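You operate a simulated robot arm through the tools that you are given. There is no shell and no other tool.

Carry out the task below with a simulated two-armed robot. There is one attempt and no reset: what you move stays moved.

## Task
Set the press up for the red wheel at 5 bar.
Fine: air on, wheel in the nest, slide in.

It is judged by the outcome, as a careful person would: the job done as asked, and still so three seconds after it is handed in. It fails if anything else is knocked over, pushed out of place, dropped, spilled or broken.

## Robot
Two 7-joint arms with fingered hands on one trunk that stands fixed in place. Base frame: the origin is at the foot of the trunk, x ahead of it, y to its left, z up. Units: cm, rad, N and s.
The left shoulder is at [2, 26.9, 117.2], the right one opposite. Payload 5 kg a hand.
Tool frame (each hand has its own): the origin (TCP) lies between the finger pads and is the grasp point; the fingertips stand 4.2 cm ahead of it; z points along the fingers, y is the line along which they close. The gripper opens to 20.8 cm. The gripper's body begins 11.9 cm behind the TCP. The gripper is a hand of 4 fingers: y runs from the thumb to the fingers, the wrist lies at [0, 0, -31.7] in the tool frame.
Orientation is that of the tool frame in the base frame, as a unit quaternion [w, x, y, z]. With the fingers straight down and closing along the base's y, the tool's x points along the base's -x, its y along +y and its z along -z.

## Interface
- The arms move only by the tool send_rows. It takes "left_series", "right_series" or both (then of equal length, played together; a hand with none holds still); each is a list of rows, each a list of 6 numbers: the shift along the base's x, y, z in units of 50 mm (1.0 is 50 mm), then the turn, a rotation vector about the base's x, y, z in units of 8 degrees (1.0 is 8 degrees). In form: [[x, y, z, wx, wy, wz], ...]. A call has 1 to 20 rows; each row shifts and turns the commanded pose from where the row before left it. A call with a number of a shift or a turn outside -1 to 1 is refused whole. Rows are played at 5 a second. More than 5 cm and 0.15 rad between two rows, and nothing of the call is played. A pose out of reach is approached as far as the arm can. The call stops where the force on the tool passes 50 N (or 10 N more than at its start, if that is more) or the arm is blocked; 0.2 s more then pass. In this call time passes only in rows, and 0.2 s behind the last. The reply holds the time, the measured pose of the TCP, the force on the tool along the base axes, the opening and the grip force, in the units named above and with some noise, with the torque about the TCP (base axes, N m) and any sound that the robot's microphone picked up.
- Cameras (640 x 400 px; columns grow to the right, rows downward): "scene" is now at [15.12, 3.13, 143.53]; the picture's right is [0.35, -0.94, 0.00], its down [-0.56, -0.21, -0.80] and it looks along [0.75, 0.28, -0.60] (base axes); focal length 286 px, centre (320, 200). "left" rides on the left gripper at [-9.4, 0.1, -14.6] in its tool frame; the picture's right is [-0.01, -1.00, 0.00], its down [0.84, -0.01, -0.54] and it looks along [0.54, -0.01, 0.84] (tool axes); focal length 280 px, centre (320, 200). "right" rides on the right gripper at [9.3, 0.1, -14.6] in its tool frame; the picture's right is [-0.01, 1.00, 0.00], its down [-0.84, -0.01, -0.54] and it looks along [-0.54, -0.01, 0.84] (tool axes); focal length 280 px, centre (320, 200). There is no depth. A picture from a camera that has moved, and an enlarged one, comes with that camera's place and axes in the base frame and with its lens.
- get_image(camera): a new picture of that camera. It takes no simulated time.
- slide_trunk(by): slides the trunk up (or, below 0, down) by that many cm; the arms and the scene camera ride with it, the base frame stays. It gives what a move gives, with no picture.
- curl_fingers(finger1, finger2, finger3, thumb_bend, hand): sets how far each is bent, from 0 (flat) to 100 (curled in); at 30 the hand is open as for a grip, at 70 the pads meet at the TCP. One left out holds its place. A second passes; each finger stops where it meets its share of the squeeze, and holds until it gets a number again. It is the only way to open and close the hand. It gives what a move gives, with no picture; readings hold the bend of each and the force on the fingers (four entries, about 0 where the hand has none), thumb and palm.
- aim_head(pan, tilt): turns the head with the scene camera to pan (to the left, within 1.396 rad either way) and tilt (down, from -0.506 to 1.204), counted from straight ahead of the robot. It gives what a move gives.
- zoom(camera, box): a new picture of the part [left, top, right, bottom] of that camera's present view, enlarged. It takes no simulated time.
- sign_off(): hands the job in; it is judged then, once.

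Places have to be worked out from the pictures, the camera data and where the tool is seen. Open the grippers and draw the arms clear of the work before you hand the job in, unless the task says otherwise.

The tools are called after "Emit:" as name(argument=value, ...) on one line, values as JSON. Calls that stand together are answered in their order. send_rows: Moves the arms, as the interface text tells. Its arguments: {"type":"object","properties":{"left_series":{"type":"array"},"right_series":{"type":"array"}},"required":[]} The other tools are called the same way: slide_trunk (by) slides the trunk up or down; curl_fingers (finger1, finger2, finger3, thumb_bend, hand) moves the fingers one by one; aim_head (pan, tilt) turns the head that bears the scene camera; get_image (camera) takes a picture; zoom (camera, box) takes an enlarged picture of a part of a camera's view; sign_off () hands the job in.

At the start:

```text
time: 0.0
left_ee_pos: [40.82, 53.82, 122.75]
left_tool_rot: [0.0, -0.247, 0.969, 0.0]
left_ft_force: [-0.2, 0.8, -0.1]
left_wrist_torque: [-0.01, 0.01, 0.01]
left_gripper_width: 20.78
left_gripper_force: 0.1
left_shape: jaw
left_bend: [30.0, 30.0, 30.0, 30.0]
left_finger forces: [0.0, 0.0, 0.1, 0.0, 0.0, 0.1]
right_ee_pos: [46.6, -0.09, 125.66]
right_tool_rot: [0.0, -0.248, 0.969, 0.0]
right_ft_force: [-0.7, -0.4, -0.2]
right_wrist_torque: [-0.02, -0.01, 0.0]
right_gripper_width: 20.78
right_gripper_force: 0.1
right_shape: jaw
right_bend: [30.0, 30.0, 30.0, 30.0]
right_finger forces: [0.1, 0.1, 0.1, 0.0, 0.0, 0.0]
trunk travel left (down, up): [-55.0, 7.1]
head pan, tilt: [0.361, 0.644]
```

scene: 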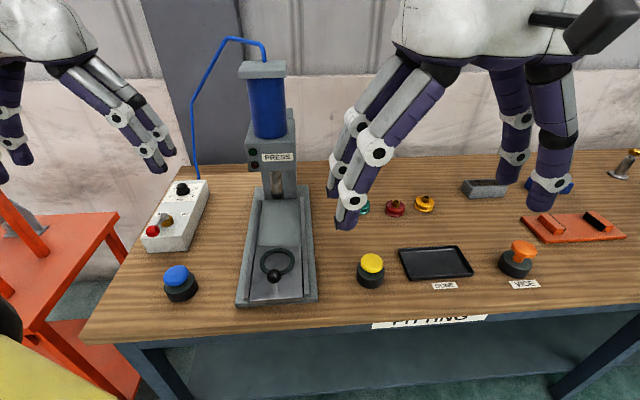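
right: 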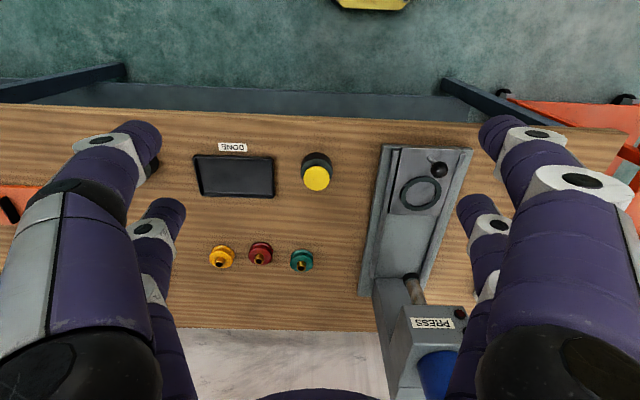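
left: 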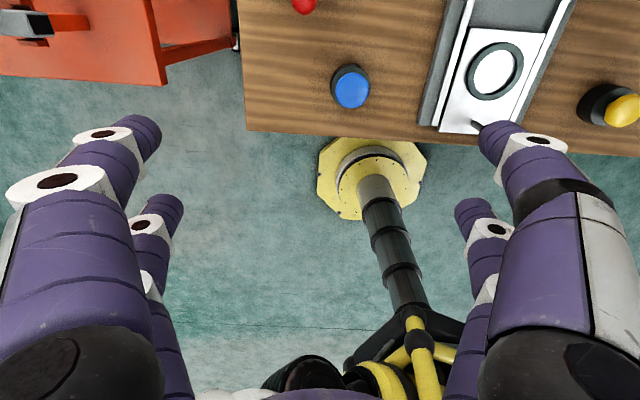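

I see a bench with a press (slide with a ring nest and a knob), an air box with a red button, a dial and other controls, three wheels, and coloured buttons. I'll zoom in on the air box, the press and the wheels before moving anything.

Emit:
zoom(camera="scene", box=[120, 160, 240, 260])

Emit:
zoom(camera="scene", box=[220, 130, 340, 310])

Emit:
zoom(camera="scene", box=[330, 170, 470, 300])

Emit:
zoom(camera="right", box=[180, 120, 480, 340])

```text
4.00 times, centred on (180, 210) of scene
camera zoom: at [15.12, 3.13, 143.53], right [0.35, -0.94, 0.0], down [-0.56, -0.21, -0.8], along [0.75, 0.28, -0.6], focal length 1143 px, centre (880, 160)
```

zoom: 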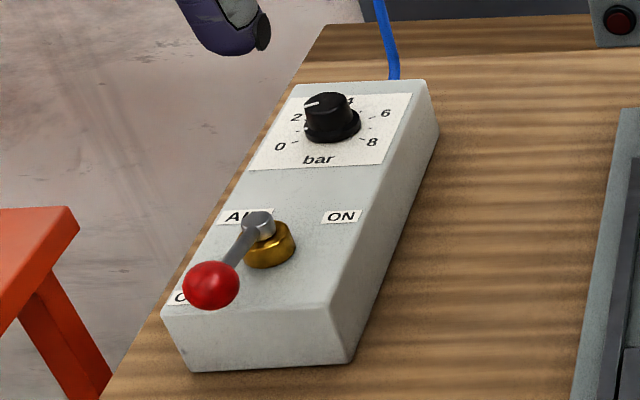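

```text
2.22 times, centred on (280, 220) of scene
camera zoom: at [15.12, 3.13, 143.53], right [0.35, -0.94, 0.0], down [-0.56, -0.21, -0.8], along [0.75, 0.28, -0.6], focal length 635 px, centre (409, 156)
```

zoom: 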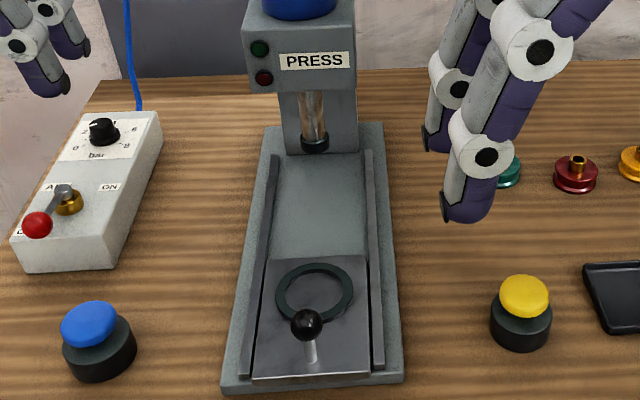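

```text
3.08 times, centred on (400, 235) of scene
camera zoom: at [15.12, 3.13, 143.53], right [0.35, -0.94, 0.0], down [-0.56, -0.21, -0.8], along [0.75, 0.28, -0.6], focal length 879 px, centre (74, 92)
```

zoom: 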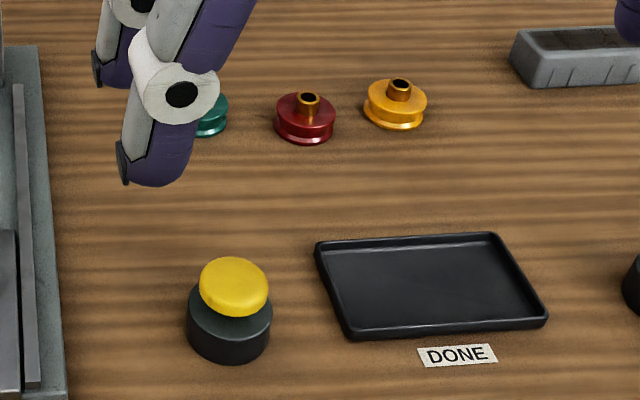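

```text
1.82 times, centred on (330, 230) of right
camera zoom: at [38.46, -4.44, 140.39], right [-0.47, 0.89, 0.0], down [0.75, 0.39, 0.54], along [0.48, 0.25, -0.84], focal length 510 px, centre (302, 146)
```

zoom: 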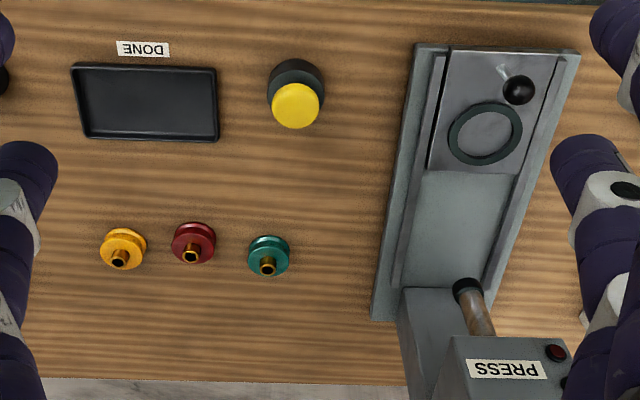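

The bench top comes out at roughly z≈83: button tops near z≈89, nest near (57,30,87), red wheel near (92,6), air box near (50–68, 62–69). I'll move each hand to look closer, keeping well above the bench and clear of the tall press at about (85,42).

Emit:
send_rows(left_series=[[0.8, 0.6, 0, 0, 0, 0], [0.8, 0.6, 0, 0, 0, 0], [0.8, 0.6, -0.2, 0, 0, 0], [0.6, 0.4, -0.4, 0, 0, 0]], right_series=[[0.9, -0.4, 0, 0, 0, 0], [0.9, -0.4, 0, 0, 0, 0], [0.9, -0.2, 0, 0, 0, 0], [0.9, 0, 0, 0, 0, 0]])

```text
refused: row 3 steps farther than a row can; nothing moved
```

The row length limit is 5 cm total, so I'll shorten the rows.

Emit:
send_rows(left_series=[[0.75, 0.55, 0, 0, 0, 0], [0.75, 0.55, 0, 0, 0, 0], [0.75, 0.55, -0.2, 0, 0, 0], [0.7, 0.5, -0.4, 0, 0, 0]], right_series=[[0.9, -0.4, 0, 0, 0, 0], [0.9, -0.4, 0, 0, 0, 0], [0.9, -0.2, 0, 0, 0, 0], [0.9, 0, 0, 0, 0, 0]])

Emit:
get_image(camera="left")

Emit:
get_image(camera="right")

Emit:
get_image(camera="scene")

```text
time: 1.0
left_ee_pos: [55.71, 64.6, 119.6]
left_tool_rot: [-0.001, -0.246, 0.969, 0.0]
left_ft_force: [0.5, 0.6, -0.6]
left_wrist_torque: [-0.12, 0.07, -0.02]
left_gripper_width: 20.81
left_gripper_force: 0.0
left_shape: jaw
left_bend: [30.0, 30.0, 30.0, 30.0]
left_finger forces: [0.0, 0.0, 0.0, 0.0, 0.0, 0.0]
right_ee_pos: [64.77, -4.87, 125.46]
right_tool_rot: [-0.001, -0.247, 0.969, 0.0]
right_ft_force: [0.1, 0.3, -0.8]
right_wrist_torque: [-0.11, 0.11, -0.04]
right_gripper_width: 20.8
right_gripper_force: 0.0
right_shape: jaw
right_bend: [30.0, 30.0, 30.0, 30.0]
right_finger forces: [0.0, 0.1, 0.0, 0.1, 0.0, 0.1]
trunk travel left (down, up): [-55.0, 7.1]
head pan, tilt: [0.361, 0.644]
```

```text
taken
camera left: at [63.79, 69.24, 134.1], right [0.49, -0.87, 0.0], down [-0.73, -0.41, 0.54], along [-0.47, -0.26, -0.84], focal length 280 px, centre (320, 200)
```

left: 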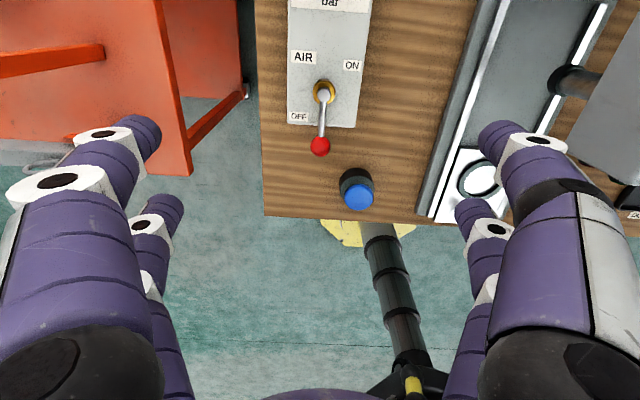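

```text
taken
camera right: at [56.55, -9.33, 140.24], right [-0.47, 0.88, 0.0], down [0.75, 0.39, 0.54], along [0.48, 0.25, -0.84], focal length 280 px, centre (320, 200)
```

right: 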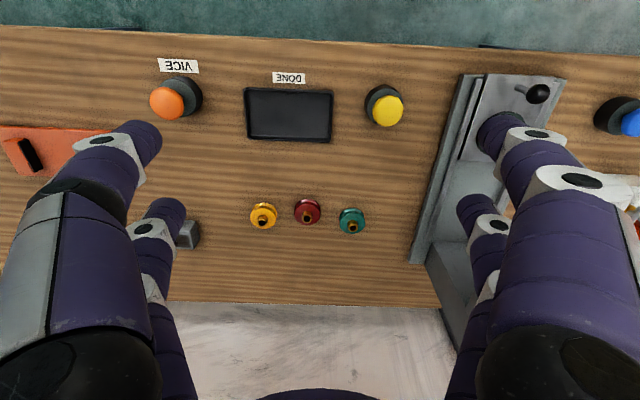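

```text
taken
camera scene: at [15.21, 3.2, 143.5], right [0.35, -0.94, 0.0], down [-0.56, -0.21, -0.8], along [0.75, 0.28, -0.6], focal length 286 px, centre (320, 200)
```

scene: 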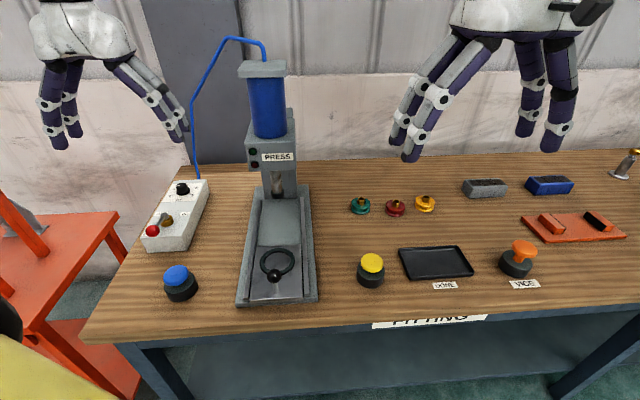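

The table is turned about 28° relative to the base; the lever points to the front (OFF) and ON lies to the right, about a 90° swing. I'll zoom on the regulator knob, lever, press and wheels to read them.

Emit:
zoom(camera="scene", box=[164, 175, 212, 205])

Emit:
zoom(camera="left", box=[260, 0, 420, 220])

Emit:
zoom(camera="scene", box=[340, 180, 440, 242])

Emit:
zoom(camera="scene", box=[225, 210, 335, 310])

Emit:
zoom(camera="right", box=[230, 160, 390, 260])

```text
13.33 times, centred on (188, 190) of scene
camera zoom: at [15.21, 3.2, 143.5], right [0.35, -0.94, 0.0], down [-0.56, -0.21, -0.8], along [0.75, 0.28, -0.6], focal length 3810 px, centre (2080, 333)
```

zoom: 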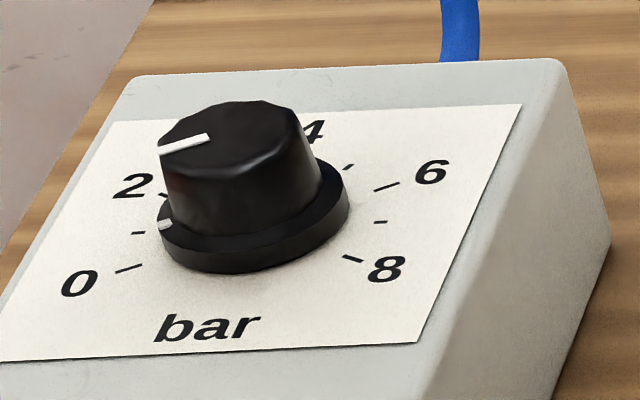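

```text
1.82 times, centred on (340, 110) of left
camera zoom: at [63.79, 69.24, 134.1], right [0.49, -0.87, 0.0], down [-0.73, -0.41, 0.54], along [-0.47, -0.26, -0.84], focal length 510 px, centre (284, 364)
```

zoom: 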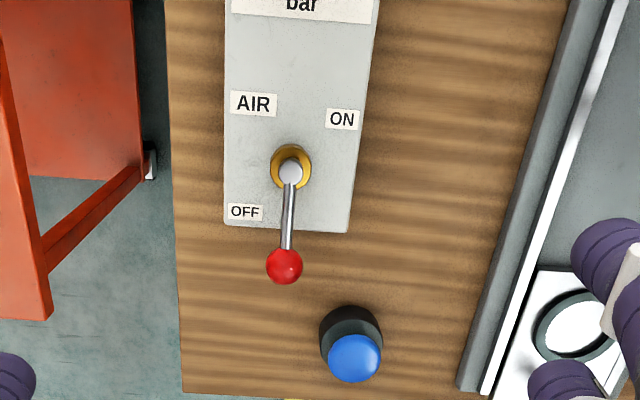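

```text
6.40 times, centred on (390, 211) of scene
camera zoom: at [15.21, 3.2, 143.5], right [0.35, -0.94, 0.0], down [-0.56, -0.21, -0.8], along [0.75, 0.28, -0.6], focal length 1829 px, centre (-128, 130)
```

zoom: 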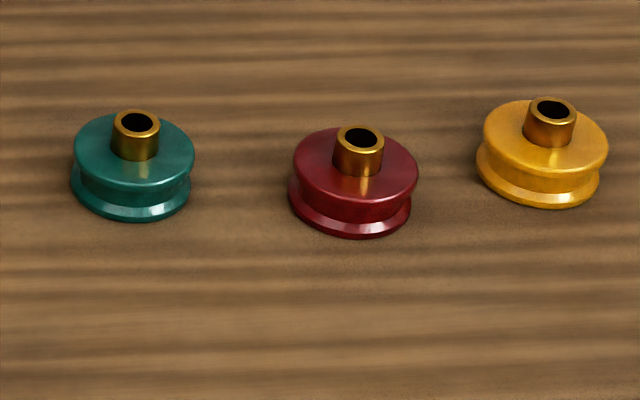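

```text
4.00 times, centred on (280, 260) of scene
camera zoom: at [15.21, 3.2, 143.5], right [0.35, -0.94, 0.0], down [-0.56, -0.21, -0.8], along [0.75, 0.28, -0.6], focal length 1143 px, centre (480, -40)
```

zoom: 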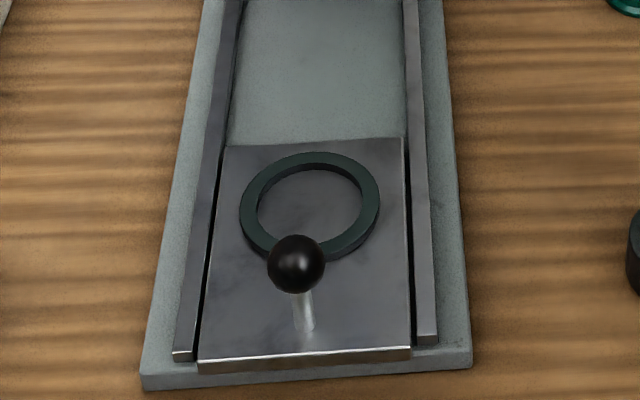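

```text
4.00 times, centred on (310, 210) of right
camera zoom: at [56.55, -9.33, 140.24], right [-0.47, 0.88, 0.0], down [0.75, 0.39, 0.54], along [0.48, 0.25, -0.84], focal length 1122 px, centre (360, 160)
```

zoom: 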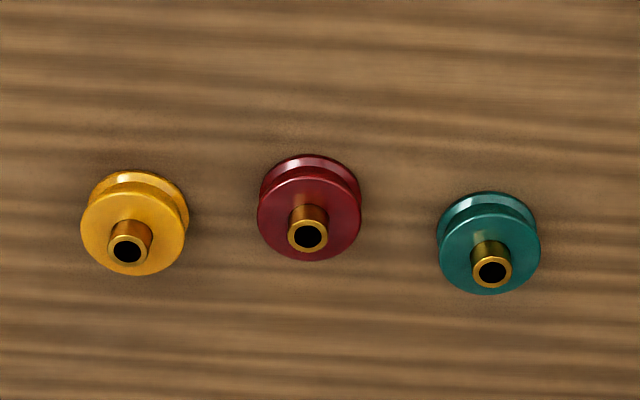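

Dial reads 30° per bar with 4 straight at the back, and the knob now sits near 0–1 bar. The red wheel is the middle one, about 6.4 cm across with a brass bush; the nest opening is about 6.8 cm. I'll test how individual fingers move, in free air, by bending them one at a time.

Emit:
curl_fingers(hand="right", finger1=60)

Emit:
get_image(camera="right")

Emit:
get_image(camera="scene")

Emit:
curl_fingers(hand="right", finger2=60)

Emit:
get_image(camera="right")

Emit:
curl_fingers(hand="right", thumb_bend=60)

Emit:
get_image(camera="right")

```text
time: 2.0
left_ee_pos: [55.5, 64.68, 119.68]
left_tool_rot: [0.0, -0.247, 0.969, 0.0]
left_ft_force: [-0.1, -0.2, -0.4]
left_wrist_torque: [0.04, -0.03, -0.02]
left_gripper_width: 20.77
left_gripper_force: 0.1
left_shape: jaw
left_bend: [30.0, 30.0, 30.0, 30.0]
left_finger forces: [0.0, 0.0, 0.0, 0.1, 0.0, 0.0]
right_ee_pos: [64.74, -5.06, 125.69]
right_tool_rot: [0.0, -0.247, 0.969, 0.0]
right_ft_force: [-0.6, -0.9, 0.0]
right_wrist_torque: [0.01, -0.06, -0.02]
right_gripper_width: 13.98
right_gripper_force: 0.0
right_shape: fingers
right_bend: [60.0, 30.0, 30.0, 30.0]
right_finger forces: [0.0, 0.1, 0.0, 0.0, 0.1, 0.0]
trunk travel left (down, up): [-55.0, 7.1]
head pan, tilt: [0.361, 0.644]
```

```text
taken
camera right: at [56.4, -9.45, 140.35], right [-0.47, 0.88, 0.0], down [0.75, 0.39, 0.54], along [0.48, 0.25, -0.84], focal length 280 px, centre (320, 200)
```

right: 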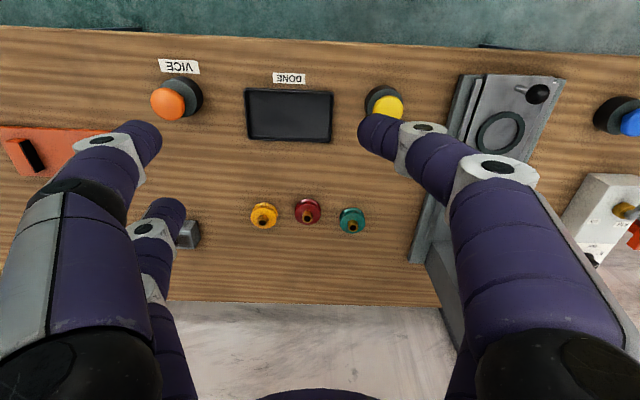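

```text
taken
camera scene: at [15.08, 3.12, 143.54], right [0.35, -0.94, 0.0], down [-0.56, -0.21, -0.8], along [0.75, 0.28, -0.6], focal length 286 px, centre (320, 200)
```

scene: 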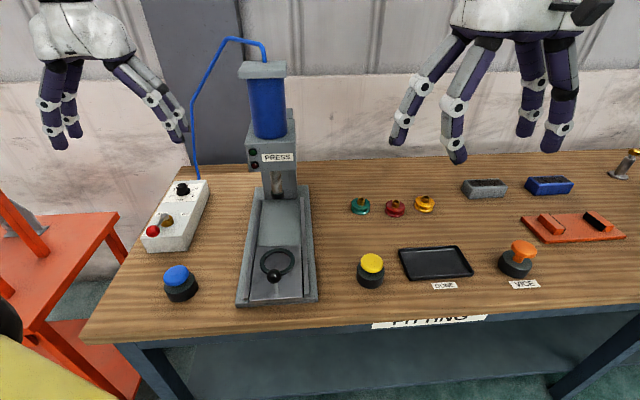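

```text
time: 3.0
left_ee_pos: [55.5, 64.48, 119.59]
left_tool_rot: [0.0, -0.247, 0.969, 0.001]
left_ft_force: [-0.1, 0.4, -0.6]
left_wrist_torque: [0.02, 0.04, 0.02]
left_gripper_width: 20.79
left_gripper_force: 0.1
left_shape: jaw
left_bend: [30.0, 30.0, 30.0, 30.0]
left_finger forces: [0.1, 0.0, 0.0, 0.0, 0.1, 0.0]
right_ee_pos: [64.7, -5.0, 125.66]
right_tool_rot: [0.001, -0.248, 0.969, 0.001]
right_ft_force: [0.1, -0.3, -0.4]
right_wrist_torque: [-0.02, 0.0, 0.0]
right_gripper_width: 13.99
right_gripper_force: 0.0
right_shape: fingers
right_bend: [60.0, 60.0, 30.0, 30.0]
right_finger forces: [0.0, 0.0, 0.1, 0.0, 0.0, 0.0]
trunk travel left (down, up): [-55.0, 7.1]
head pan, tilt: [0.361, 0.644]
```

```text
taken
camera right: at [56.46, -9.43, 140.31], right [-0.47, 0.89, 0.0], down [0.75, 0.39, 0.54], along [0.48, 0.25, -0.84], focal length 280 px, centre (320, 200)
```

right: 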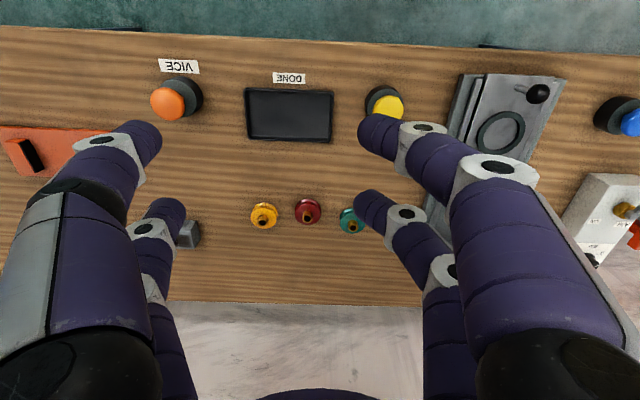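

```text
time: 4.0
left_ee_pos: [55.57, 64.63, 119.63]
left_tool_rot: [0.0, -0.246, 0.969, 0.0]
left_ft_force: [0.1, -0.7, -0.5]
left_wrist_torque: [-0.01, -0.01, 0.01]
left_gripper_width: 20.78
left_gripper_force: 0.1
left_shape: jaw
left_bend: [30.0, 30.0, 30.0, 30.0]
left_finger forces: [0.0, 0.0, 0.0, 0.0, 0.0, 0.1]
right_ee_pos: [64.72, -4.9, 125.59]
right_tool_rot: [0.0, -0.248, 0.969, 0.001]
right_ft_force: [-0.3, 1.3, -0.4]
right_wrist_torque: [0.02, 0.0, 0.01]
right_gripper_width: 6.1
right_gripper_force: 0.1
right_shape: fingers
right_bend: [60.0, 60.0, 30.0, 60.0]
right_finger forces: [0.0, 0.0, 0.0, 0.0, 0.0, 0.0]
trunk travel left (down, up): [-55.0, 7.1]
head pan, tilt: [0.361, 0.644]
```

```text
taken
camera right: at [56.45, -9.44, 140.32], right [-0.47, 0.89, 0.0], down [0.75, 0.39, 0.54], along [0.48, 0.25, -0.84], focal length 280 px, centre (320, 200)
```

right: 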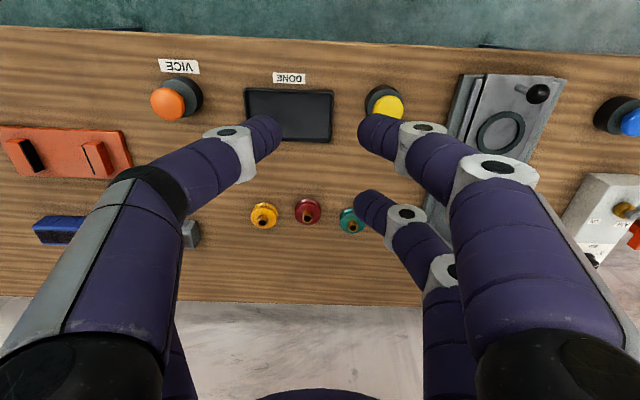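

The thumb and finger1 form one opposed pair (camera side, about 3 cm off the hand's centre plane), finger2 and finger3 the other. I'll close all four to 60 and zoom in to see the claw shape and where the tips sit.

Emit:
curl_fingers(hand="right", finger3=60)

Emit:
get_image(camera="right")

Emit:
zoom(camera="scene", box=[370, 0, 630, 180])

```text
time: 5.0
left_ee_pos: [55.63, 64.59, 119.71]
left_tool_rot: [0.0, -0.247, 0.969, -0.001]
left_ft_force: [-0.4, -0.4, -0.2]
left_wrist_torque: [-0.02, 0.03, 0.0]
left_gripper_width: 20.8
left_gripper_force: 0.1
left_shape: jaw
left_bend: [30.0, 30.0, 30.0, 30.0]
left_finger forces: [0.0, 0.0, 0.0, 0.1, 0.1, 0.0]
right_ee_pos: [64.65, -5.07, 125.66]
right_tool_rot: [0.0, -0.247, 0.969, 0.0]
right_ft_force: [-0.8, -0.5, -0.2]
right_wrist_torque: [0.01, 0.0, 0.0]
right_gripper_width: 6.06
right_gripper_force: 0.1
right_shape: fingers
right_bend: [60.0, 60.0, 60.0, 60.0]
right_finger forces: [0.1, 0.0, 0.1, 0.1, 0.0, 0.1]
trunk travel left (down, up): [-55.0, 7.1]
head pan, tilt: [0.361, 0.644]
```

```text
taken
camera right: at [56.45, -9.44, 140.32], right [-0.47, 0.89, 0.0], down [0.75, 0.39, 0.54], along [0.48, 0.25, -0.84], focal length 280 px, centre (320, 200)
```

right: 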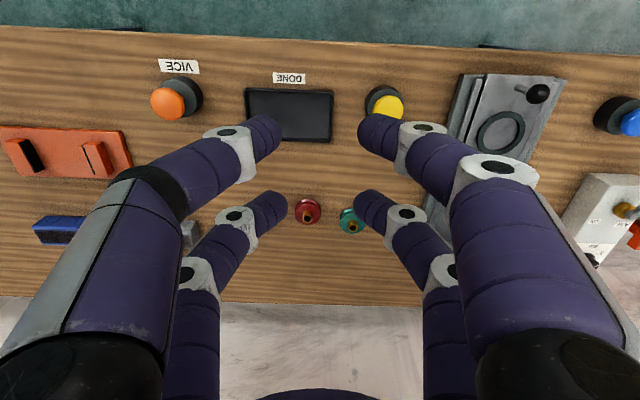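

```text
2.22 times, centred on (500, 90) of scene
camera zoom: at [15.13, 3.14, 143.53], right [0.35, -0.94, 0.0], down [-0.56, -0.21, -0.8], along [0.75, 0.28, -0.6], focal length 635 px, centre (-80, 444)
```

zoom: 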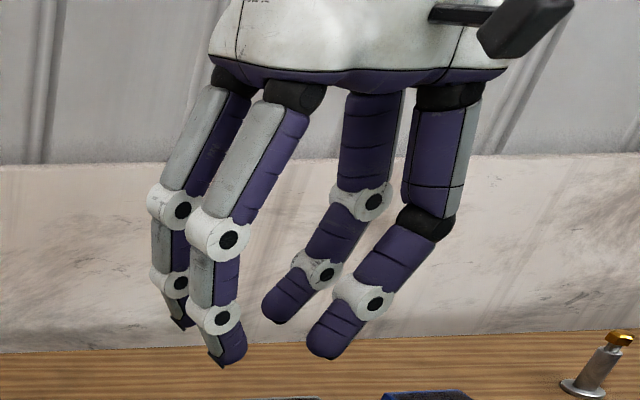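

The claw's tips sit about 4 cm ahead of the TCP, so small things are held at the tips. I'll reopen the right hand, and test how far the left wrist can yaw counter-clockwise (needed for turning the knob clockwise), staying well above everything.

Emit:
curl_fingers(hand="right", finger1=30, finger2=30, finger3=30, thumb_bend=30)

Emit:
send_rows(left_series=[[0, 0, 0, 0, 0, 1], [0, 0, 0, 0, 0, 1], [0, 0, 0, 0, 0, 1], [0, 0, 0, 0, 0, 1], [0, 0, 0, 0, 0, 1], [0, 0, 0, 0, 0, 1], [0, 0, 0, 0, 0, 1], [0, 0, 0, 0, 0, 1], [0, 0, 0, 0, 0, 1], [0, 0, 0, 0, 0, 1]], right_series=[[-0.7, -0.6, 0, 0, 0, 0], [-0.7, -0.6, 0, 0, 0, 0], [-0.7, -0.6, 0, 0, 0, 0], [-0.7, -0.6, 0, 0, 0, 0], [-0.5, -0.6, 0, 0, 0, 0], [0, -0.6, 0, 0, 0, 0], [0, -0.6, 0, 0, 0, 0], [0, 0, 0, 0, 0, 0], [0, 0, 0, 0, 0, 0], [0, 0, 0, 0, 0, 0]])

Emit:
get_image(camera="left")

Emit:
get_image(camera="scene")

```text
time: 6.0
left_ee_pos: [55.6, 64.55, 119.61]
left_tool_rot: [-0.001, -0.247, 0.969, 0.0]
left_ft_force: [0.5, 0.5, 0.4]
left_wrist_torque: [-0.01, 0.01, -0.01]
left_gripper_width: 20.79
left_gripper_force: 0.2
left_shape: jaw
left_bend: [30.0, 30.0, 30.0, 30.0]
left_finger forces: [0.0, 0.1, 0.1, 0.1, 0.1, 0.0]
right_ee_pos: [64.58, -5.08, 125.68]
right_tool_rot: [0.0, -0.246, 0.969, 0.0]
right_ft_force: [0.0, 0.6, -0.2]
right_wrist_torque: [0.02, -0.01, -0.01]
right_gripper_width: 21.8
right_gripper_force: 0.1
right_shape: fingers
right_bend: [30.0, 30.0, 30.0, 30.0]
right_finger forces: [0.1, 0.0, 0.0, 0.1, 0.1, 0.1]
trunk travel left (down, up): [-55.0, 7.1]
head pan, tilt: [0.361, 0.644]
```

```text
time: 8.2
left_ee_pos: [55.42, 64.6, 119.77]
left_tool_rot: [0.001, 0.813, -0.582, 0.0]
left_ft_force: [-0.6, 0.1, -0.2]
left_wrist_torque: [-0.07, 0.05, -0.01]
left_gripper_width: 20.8
left_gripper_force: 0.0
left_shape: jaw
left_bend: [30.0, 30.0, 30.0, 30.0]
left_finger forces: [0.1, 0.1, 0.0, 0.1, 0.1, 0.1]
right_ee_pos: [48.04, -25.87, 125.73]
right_tool_rot: [0.0, -0.247, 0.969, 0.0]
right_ft_force: [0.0, 0.4, 1.3]
right_wrist_torque: [-0.07, 0.04, 0.0]
right_gripper_width: 21.82
right_gripper_force: 0.2
right_shape: fingers
right_bend: [30.0, 30.0, 30.0, 30.0]
right_finger forces: [0.1, 0.1, 0.0, 0.0, 0.0, 0.1]
trunk travel left (down, up): [-55.0, 7.1]
head pan, tilt: [0.361, 0.644]
```

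```text
taken
camera left: at [52.34, 73.49, 134.26], right [0.94, 0.33, 0.0], down [0.28, -0.79, 0.54], along [0.18, -0.51, -0.84], focal length 280 px, centre (320, 200)
```

left: 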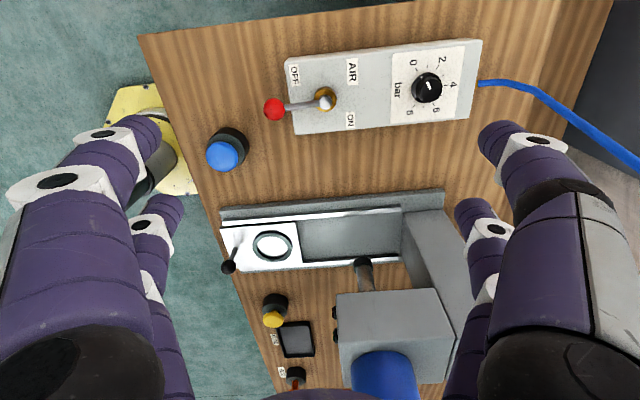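

```text
taken
camera scene: at [15.16, 3.19, 143.52], right [0.35, -0.94, 0.0], down [-0.56, -0.21, -0.8], along [0.75, 0.28, -0.6], focal length 286 px, centre (320, 200)
```

scene: 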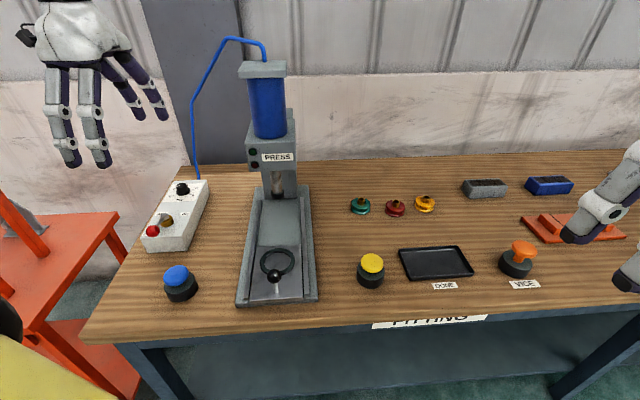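

The wrist reaches this yaw and the left camera now sees the air box nearly from above. I'll zoom in on the dial and lever.

Emit:
zoom(camera="left", box=[380, 40, 476, 130])

Emit:
zoom(camera="left", box=[250, 20, 500, 160])

Emit:
zoom(camera="left", box=[200, 170, 460, 300])

```text
4.44 times, centred on (428, 85) of left
camera zoom: at [52.34, 73.49, 134.26], right [0.94, 0.33, 0.0], down [0.28, -0.79, 0.54], along [0.18, -0.51, -0.84], focal length 1246 px, centre (-160, 711)
```

zoom: 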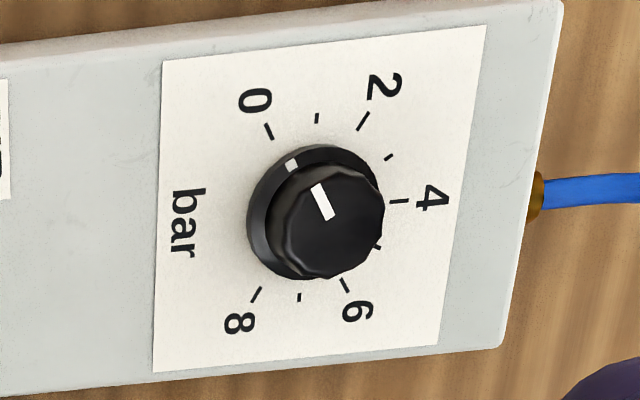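

```text
2.56 times, centred on (375, 90) of left
camera zoom: at [52.34, 73.49, 134.26], right [0.94, 0.33, 0.0], down [0.28, -0.79, 0.54], along [0.18, -0.51, -0.84], focal length 718 px, centre (179, 482)
```

zoom: 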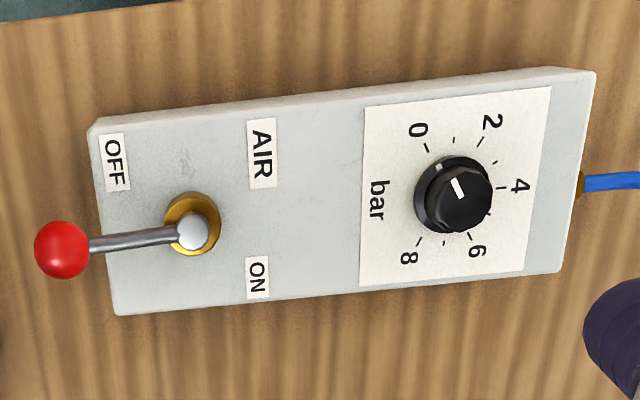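

```text
2.46 times, centred on (330, 235) of left
camera zoom: at [52.34, 73.49, 134.26], right [0.94, 0.33, 0.0], down [0.28, -0.79, 0.54], along [0.18, -0.51, -0.84], focal length 690 px, centre (295, 114)
```

zoom: 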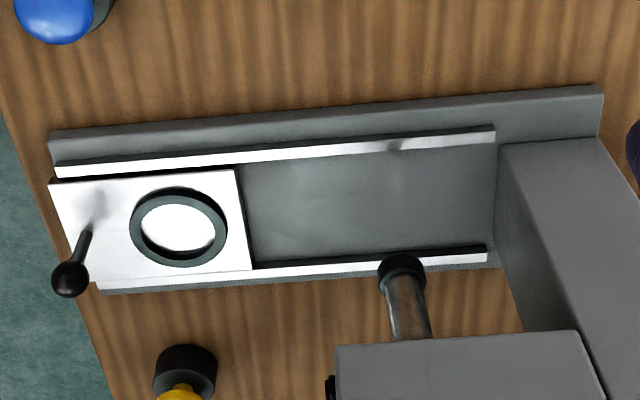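

The dial pointer sits at 0 bar, so it needs 150° clockwise to reach 5. Knob axis is at about (70.0, 70.9), cap top z≈92.6, box top z≈90.3; the hose rises near (84,73). I'll pre-shape the left thumb/finger1 pair and bring it above the knob at safe height.

Emit:
curl_fingers(hand="left", finger1=52, thumb_bend=52)

Emit:
send_rows(left_series=[[0, 0, -0.7, 0, 0, -1], [0, 0, -0.7, 0, 0, -1], [0, 0, -0.7, 0, 0, -1], [0.7, 0.16, -0.3, 0, 0, 0], [0.7, 0.16, 0, 0, 0, 0], [0.7, 0.16, 0, 0, 0, 0], [0.74, 0.16, 0, 0, 0, 0]])

Emit:
get_image(camera="left")

Emit:
get_image(camera="scene")

```text
time: 9.2
left_ee_pos: [55.45, 64.52, 119.71]
left_tool_rot: [0.0, 0.812, -0.584, -0.001]
left_ft_force: [-0.6, 0.1, 0.0]
left_wrist_torque: [0.07, -0.02, -0.01]
left_gripper_width: 10.3
left_gripper_force: 0.1
left_shape: fingers
left_bend: [52.0, 30.0, 30.0, 52.0]
left_finger forces: [0.0, 0.1, 0.0, 0.1, 0.1, 0.0]
right_ee_pos: [48.12, -26.13, 125.76]
right_tool_rot: [-0.001, -0.247, 0.969, 0.0]
right_ft_force: [0.3, 0.2, 0.4]
right_wrist_torque: [0.03, -0.03, 0.01]
right_gripper_width: 21.8
right_gripper_force: 0.2
right_shape: fingers
right_bend: [30.0, 30.0, 30.0, 30.0]
right_finger forces: [0.1, 0.0, 0.1, 0.1, 0.0, 0.1]
trunk travel left (down, up): [-55.0, 7.1]
head pan, tilt: [0.361, 0.644]
```

```text
time: 10.8
left_ee_pos: [69.82, 67.6, 107.76]
left_tool_rot: [0.0, -0.673, 0.739, 0.001]
left_ft_force: [-0.1, 0.0, -0.8]
left_wrist_torque: [0.02, 0.02, -0.02]
left_gripper_width: 10.23
left_gripper_force: 0.1
left_shape: fingers
left_bend: [52.0, 30.0, 30.0, 52.0]
left_finger forces: [0.0, 0.1, 0.1, 0.0, 0.0, 0.1]
right_ee_pos: [48.09, -26.18, 125.72]
right_tool_rot: [0.0, -0.247, 0.969, 0.001]
right_ft_force: [0.3, -0.3, 0.6]
right_wrist_torque: [0.03, 0.1, 0.03]
right_gripper_width: 21.83
right_gripper_force: 0.1
right_shape: fingers
right_bend: [30.0, 30.0, 30.0, 30.0]
right_finger forces: [0.0, 0.1, 0.0, 0.0, 0.0, 0.0]
trunk travel left (down, up): [-55.0, 7.1]
head pan, tilt: [0.361, 0.644]
```

```text
taken
camera left: at [70.54, 77.05, 122.29], right [1.0, -0.08, 0.0], down [-0.07, -0.84, 0.54], along [-0.04, -0.54, -0.84], focal length 280 px, centre (320, 200)
```

left: 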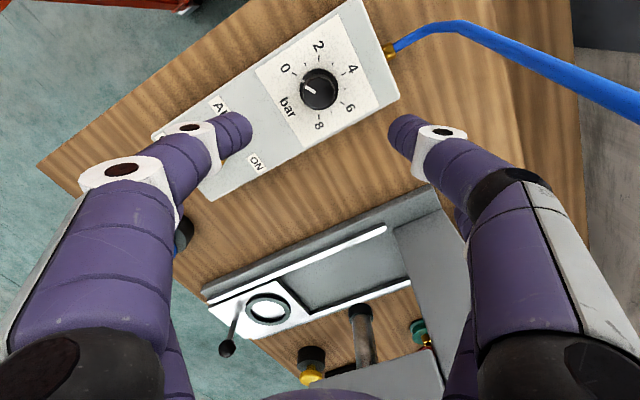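

```text
taken
camera scene: at [15.21, 3.11, 143.51], right [0.35, -0.94, 0.0], down [-0.56, -0.21, -0.8], along [0.75, 0.28, -0.6], focal length 286 px, centre (320, 200)
```

scene: 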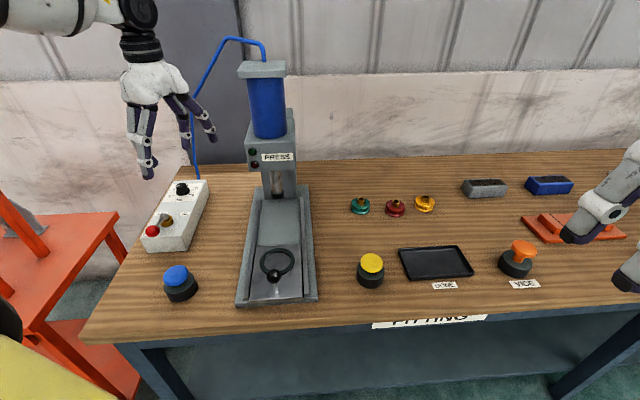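

Thumb and finger1 straddle the knob axis well (tips centred near (70.1,70.6)). The idle fingers at 30 would come near the lever pivot, so I bend them to 52 too, then descend partway.

Emit:
curl_fingers(hand="left", finger2=52, finger3=52)

Emit:
send_rows(left_series=[[0, 0.02, -0.7, 0, 0, 0], [0, 0.02, -0.7, 0, 0, 0], [0, 0, -0.5, 0, 0, 0]])

Emit:
get_image(camera="left")

Emit:
zoom(camera="scene", box=[120, 100, 260, 240])

```text
time: 11.8
left_ee_pos: [69.66, 67.71, 107.8]
left_tool_rot: [0.0, -0.673, 0.74, -0.001]
left_ft_force: [-0.9, 0.8, 0.6]
left_wrist_torque: [0.02, -0.05, 0.02]
left_gripper_width: 10.25
left_gripper_force: 0.1
left_shape: fingers
left_bend: [52.0, 52.0, 52.0, 52.0]
left_finger forces: [0.0, 0.0, 0.0, 0.0, 0.1, 0.0]
right_ee_pos: [48.11, -26.18, 125.78]
right_tool_rot: [0.0, -0.247, 0.969, 0.0]
right_ft_force: [-0.3, 0.3, 0.4]
right_wrist_torque: [-0.04, 0.0, 0.01]
right_gripper_width: 21.84
right_gripper_force: 0.0
right_shape: fingers
right_bend: [30.0, 30.0, 30.0, 30.0]
right_finger forces: [0.0, 0.1, 0.0, 0.0, 0.0, 0.0]
trunk travel left (down, up): [-55.0, 7.1]
head pan, tilt: [0.361, 0.644]
```

```text
time: 12.6
left_ee_pos: [69.64, 68.01, 98.17]
left_tool_rot: [0.0, -0.673, 0.74, 0.0]
left_ft_force: [1.4, 0.4, -0.9]
left_wrist_torque: [-0.1, 0.05, 0.01]
left_gripper_width: 10.24
left_gripper_force: 0.0
left_shape: fingers
left_bend: [52.0, 52.0, 52.0, 52.0]
left_finger forces: [0.1, 0.0, 0.0, 0.1, 0.0, 0.1]
right_ee_pos: [48.03, -26.05, 125.81]
right_tool_rot: [0.0, -0.247, 0.969, -0.001]
right_ft_force: [0.0, 0.5, -0.1]
right_wrist_torque: [-0.04, 0.08, 0.0]
right_gripper_width: 21.8
right_gripper_force: 0.1
right_shape: fingers
right_bend: [30.0, 30.0, 30.0, 30.0]
right_finger forces: [0.0, 0.1, 0.1, 0.0, 0.0, 0.0]
trunk travel left (down, up): [-55.0, 7.1]
head pan, tilt: [0.361, 0.644]
```

```text
taken
camera left: at [70.33, 77.39, 112.69], right [1.0, -0.08, 0.0], down [-0.07, -0.84, 0.54], along [-0.04, -0.54, -0.84], focal length 280 px, centre (320, 200)
```

left: 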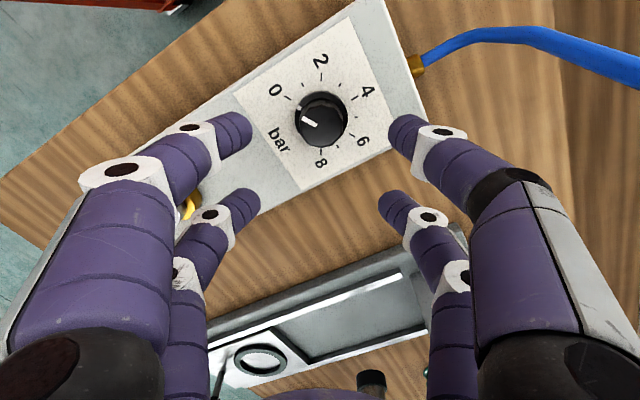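

```text
2.86 times, centred on (190, 170) of scene
camera zoom: at [15.18, 3.19, 143.52], right [0.35, -0.94, 0.0], down [-0.56, -0.21, -0.8], along [0.75, 0.28, -0.6], focal length 816 px, centre (691, 286)
```

zoom: 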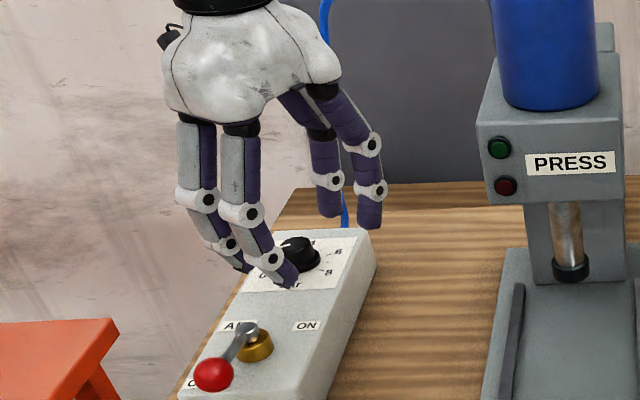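

Knob is centred between the tips. I descend the last 2.9 cm so the tips flank the cap, then check.

Emit:
send_rows(left_series=[[0, -0.02, -0.3, 0, 0, 0], [0, -0.01, -0.27, 0, 0, 0]])

Emit:
get_image(camera="left")

Emit:
zoom(camera="scene", box=[150, 150, 230, 210])

```text
time: 13.2
left_ee_pos: [69.69, 67.78, 95.46]
left_tool_rot: [0.0, -0.672, 0.74, 0.0]
left_ft_force: [0.1, -0.6, -0.1]
left_wrist_torque: [0.02, 0.0, 0.0]
left_gripper_width: 10.25
left_gripper_force: 0.0
left_shape: fingers
left_bend: [52.0, 52.0, 52.0, 52.0]
left_finger forces: [0.1, 0.0, 0.0, 0.0, 0.0, 0.1]
right_ee_pos: [48.04, -26.13, 125.84]
right_tool_rot: [0.0, -0.247, 0.969, -0.001]
right_ft_force: [-0.2, -1.1, 0.1]
right_wrist_torque: [0.03, 0.02, 0.03]
right_gripper_width: 21.8
right_gripper_force: 0.0
right_shape: fingers
right_bend: [30.0, 30.0, 30.0, 30.0]
right_finger forces: [0.0, 0.1, 0.0, 0.0, 0.0, 0.0]
trunk travel left (down, up): [-55.0, 7.1]
head pan, tilt: [0.361, 0.644]
```

```text
taken
camera left: at [70.4, 77.18, 109.99], right [1.0, -0.08, 0.0], down [-0.07, -0.84, 0.54], along [-0.04, -0.54, -0.84], focal length 280 px, centre (320, 200)
```

left: 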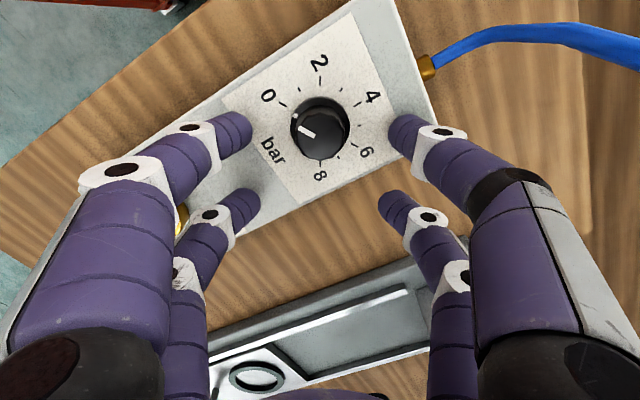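

```text
6.67 times, centred on (190, 180) of scene
camera zoom: at [15.11, 3.12, 143.53], right [0.35, -0.94, 0.0], down [-0.56, -0.21, -0.8], along [0.75, 0.28, -0.6], focal length 1905 px, centre (1187, 333)
```

zoom: 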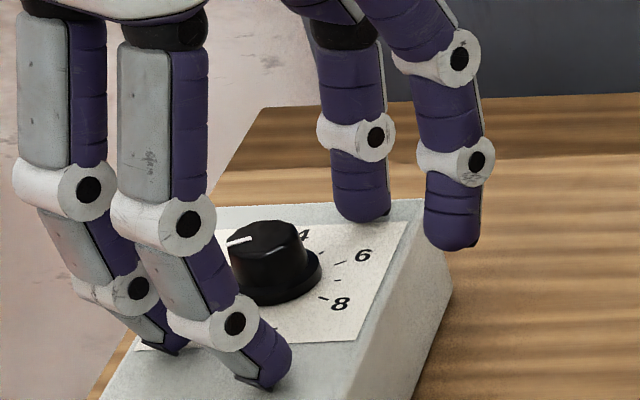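

Tips flank the cap with about a centimetre over the box top. I close thumb and finger1 on the knob.

Emit:
curl_fingers(hand="left", finger1=60, thumb_bend=60)

Emit:
get_image(camera="left")

```text
time: 14.2
left_ee_pos: [69.67, 67.76, 95.35]
left_tool_rot: [0.0, -0.673, 0.739, 0.001]
left_ft_force: [-0.4, -0.2, 0.1]
left_wrist_torque: [-0.01, -0.04, 0.0]
left_gripper_width: 6.09
left_gripper_force: 0.1
left_shape: fingers
left_bend: [60.0, 52.0, 52.0, 60.0]
left_finger forces: [0.1, 0.1, 0.0, 0.1, 0.1, 0.0]
right_ee_pos: [48.01, -25.97, 125.82]
right_tool_rot: [0.0, -0.247, 0.969, 0.0]
right_ft_force: [0.6, -0.4, 0.6]
right_wrist_torque: [-0.04, -0.01, -0.01]
right_gripper_width: 21.83
right_gripper_force: 0.0
right_shape: fingers
right_bend: [30.0, 30.0, 30.0, 30.0]
right_finger forces: [0.0, 0.0, 0.0, 0.0, 0.0, 0.0]
trunk travel left (down, up): [-55.0, 7.1]
head pan, tilt: [0.361, 0.644]
```

```text
taken
camera left: at [70.41, 77.2, 109.96], right [1.0, -0.08, 0.0], down [-0.07, -0.84, 0.54], along [-0.04, -0.54, -0.84], focal length 280 px, centre (320, 200)
```

left: 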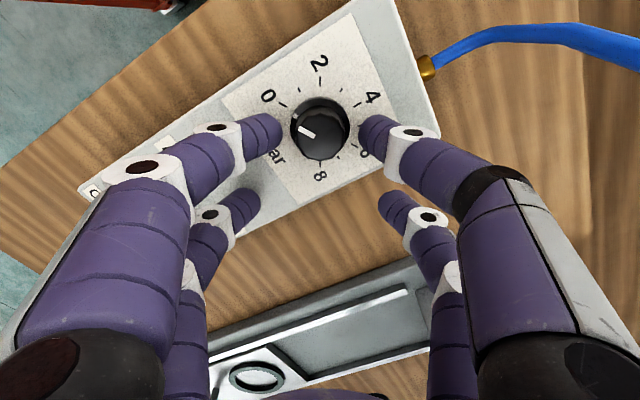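

The tips are evenly spaced around the cap. I close further until they squeeze.

Emit:
curl_fingers(hand="left", finger1=72, thumb_bend=72)

Emit:
get_image(camera="left")

```text
time: 15.2
left_ee_pos: [69.82, 67.83, 95.25]
left_tool_rot: [0.0, -0.672, 0.74, 0.0]
left_ft_force: [7.3, -0.7, -3.5]
left_wrist_torque: [-0.11, -0.13, -0.23]
left_gripper_width: 3.8
left_gripper_force: 13.1
left_shape: fingers
left_bend: [64.0, 52.0, 52.0, 67.0]
left_finger forces: [10.0, 0.0, 0.0, 0.1, 16.8, 0.0]
right_ee_pos: [48.05, -26.02, 125.7]
right_tool_rot: [0.0, -0.247, 0.969, 0.0]
right_ft_force: [-0.7, 0.3, -0.1]
right_wrist_torque: [0.03, -0.01, 0.0]
right_gripper_width: 21.81
right_gripper_force: 0.0
right_shape: fingers
right_bend: [30.0, 30.0, 30.0, 30.0]
right_finger forces: [0.0, 0.0, 0.0, 0.1, 0.1, 0.0]
trunk travel left (down, up): [-55.0, 7.1]
head pan, tilt: [0.361, 0.644]
```

```text
taken
camera left: at [70.47, 77.2, 109.93], right [1.0, -0.08, 0.0], down [-0.07, -0.84, 0.54], along [-0.04, -0.54, -0.84], focal length 280 px, centre (320, 200)
```

left: 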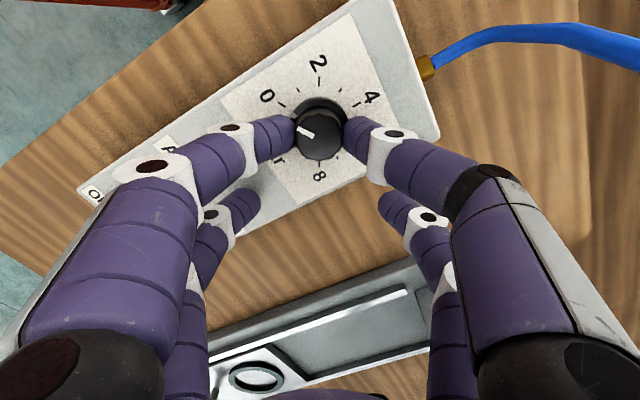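

The knob is held (10 N and 17 N at the pads). I try the first 16° clockwise turn about the knob axis and check that it follows.

Emit:
send_rows(left_series=[[-0.0838, 0.0128, 0, 0, 0, -1], [-0.0814, 0.0244, 0, 0, 0, -1]])

Emit:
zoom(camera="left", box=[220, 30, 420, 200])

```text
time: 15.8
left_ee_pos: [68.93, 67.91, 95.32]
left_tool_rot: [0.0, -0.562, 0.827, 0.0]
left_ft_force: [9.7, 1.2, -3.0]
left_wrist_torque: [-0.05, -0.21, -0.25]
left_gripper_width: 3.76
left_gripper_force: 13.9
left_shape: fingers
left_bend: [64.0, 52.0, 52.0, 67.0]
left_finger forces: [9.2, 0.1, 0.1, 0.0, 18.3, 0.0]
right_ee_pos: [48.02, -25.97, 125.64]
right_tool_rot: [0.0, -0.247, 0.969, 0.0]
right_ft_force: [-0.4, 0.5, 0.3]
right_wrist_torque: [-0.01, -0.01, 0.0]
right_gripper_width: 21.8
right_gripper_force: 0.1
right_shape: fingers
right_bend: [30.0, 30.0, 30.0, 30.0]
right_finger forces: [0.0, 0.1, 0.1, 0.1, 0.0, 0.1]
trunk travel left (down, up): [-55.0, 7.1]
head pan, tilt: [0.361, 0.644]
```

```text
2.35 times, centred on (320, 115) of left
camera zoom: at [72.17, 76.76, 109.93], right [0.94, -0.35, 0.0], down [-0.3, -0.79, 0.54], along [-0.19, -0.5, -0.84], focal length 660 px, centre (320, 400)
```

zoom: 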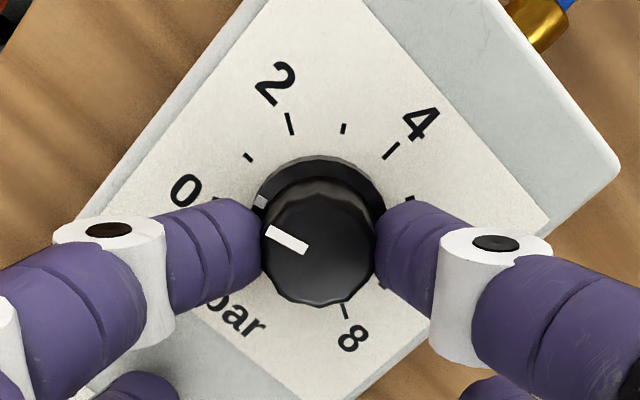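

The pointer stays fixed relative to the hand while the dial turns behind it, so the knob follows. I continue the clockwise turn through another 56°.

Emit:
send_rows(left_series=[[-0.077, 0.0354, 0, 0, 0, -1], [-0.0714, 0.046, 0, 0, 0, -1], [-0.0642, 0.0552, 0, 0, 0, -1], [-0.056, 0.0638, 0, 0, 0, -1]])

Emit:
send_rows(left_series=[[-0.0466, 0.0708, 0, 0, 0, -1], [-0.0362, 0.0768, 0, 0, 0, -1], [-0.0252, 0.081, 0, 0, 0, -1]])

Emit:
zoom(camera="left", box=[220, 30, 420, 200])

Emit:
get_image(camera="scene")

```text
time: 16.8
left_ee_pos: [67.55, 69.03, 95.41]
left_tool_rot: [0.001, -0.312, 0.95, 0.0]
left_ft_force: [8.5, -6.7, -4.7]
left_wrist_torque: [-0.28, -0.22, -0.36]
left_gripper_width: 3.76
left_gripper_force: 13.8
left_shape: fingers
left_bend: [64.0, 52.0, 52.0, 67.0]
left_finger forces: [8.2, 0.0, 0.1, 0.0, 19.5, 0.0]
right_ee_pos: [48.09, -26.05, 125.79]
right_tool_rot: [0.0, -0.247, 0.969, 0.0]
right_ft_force: [0.0, 0.5, -0.3]
right_wrist_torque: [-0.04, -0.05, -0.03]
right_gripper_width: 21.81
right_gripper_force: 0.1
right_shape: fingers
right_bend: [30.0, 30.0, 30.0, 30.0]
right_finger forces: [0.0, 0.0, 0.0, 0.0, 0.1, 0.1]
trunk travel left (down, up): [-55.0, 7.1]
head pan, tilt: [0.361, 0.644]
```

```text
time: 17.6
left_ee_pos: [66.98, 70.07, 95.29]
left_tool_rot: [0.0, -0.109, 0.994, 0.0]
left_ft_force: [8.2, -5.0, -1.2]
left_wrist_torque: [-0.16, -0.26, -0.19]
left_gripper_width: 3.79
left_gripper_force: 14.0
left_shape: fingers
left_bend: [64.0, 52.0, 52.0, 67.0]
left_finger forces: [10.3, 0.1, 0.0, 0.0, 17.3, 0.0]
right_ee_pos: [48.15, -26.13, 125.77]
right_tool_rot: [-0.001, -0.247, 0.969, 0.0]
right_ft_force: [0.1, -0.5, -0.5]
right_wrist_torque: [0.0, -0.02, 0.02]
right_gripper_width: 21.82
right_gripper_force: 0.1
right_shape: fingers
right_bend: [30.0, 30.0, 30.0, 30.0]
right_finger forces: [0.1, 0.0, 0.0, 0.0, 0.1, 0.0]
trunk travel left (down, up): [-55.0, 7.1]
head pan, tilt: [0.361, 0.644]
```

```text
2.35 times, centred on (320, 115) of left
camera zoom: at [76.06, 72.28, 109.92], right [0.23, -0.97, 0.0], down [-0.82, -0.19, 0.54], along [-0.52, -0.12, -0.84], focal length 660 px, centre (320, 400)
```

zoom: 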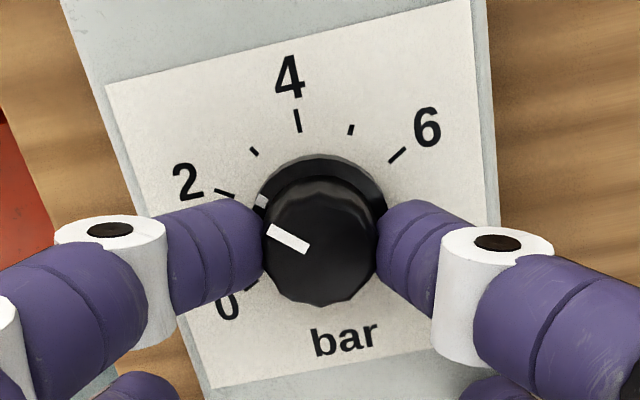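

```text
taken
camera scene: at [15.18, 3.1, 143.53], right [0.35, -0.94, 0.0], down [-0.56, -0.21, -0.8], along [0.75, 0.28, -0.6], focal length 286 px, centre (320, 200)
```

scene: 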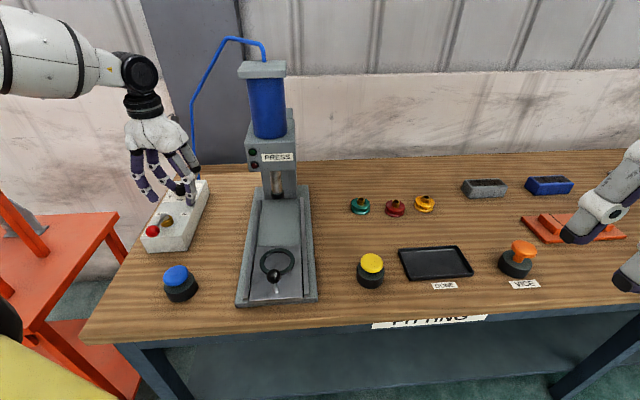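

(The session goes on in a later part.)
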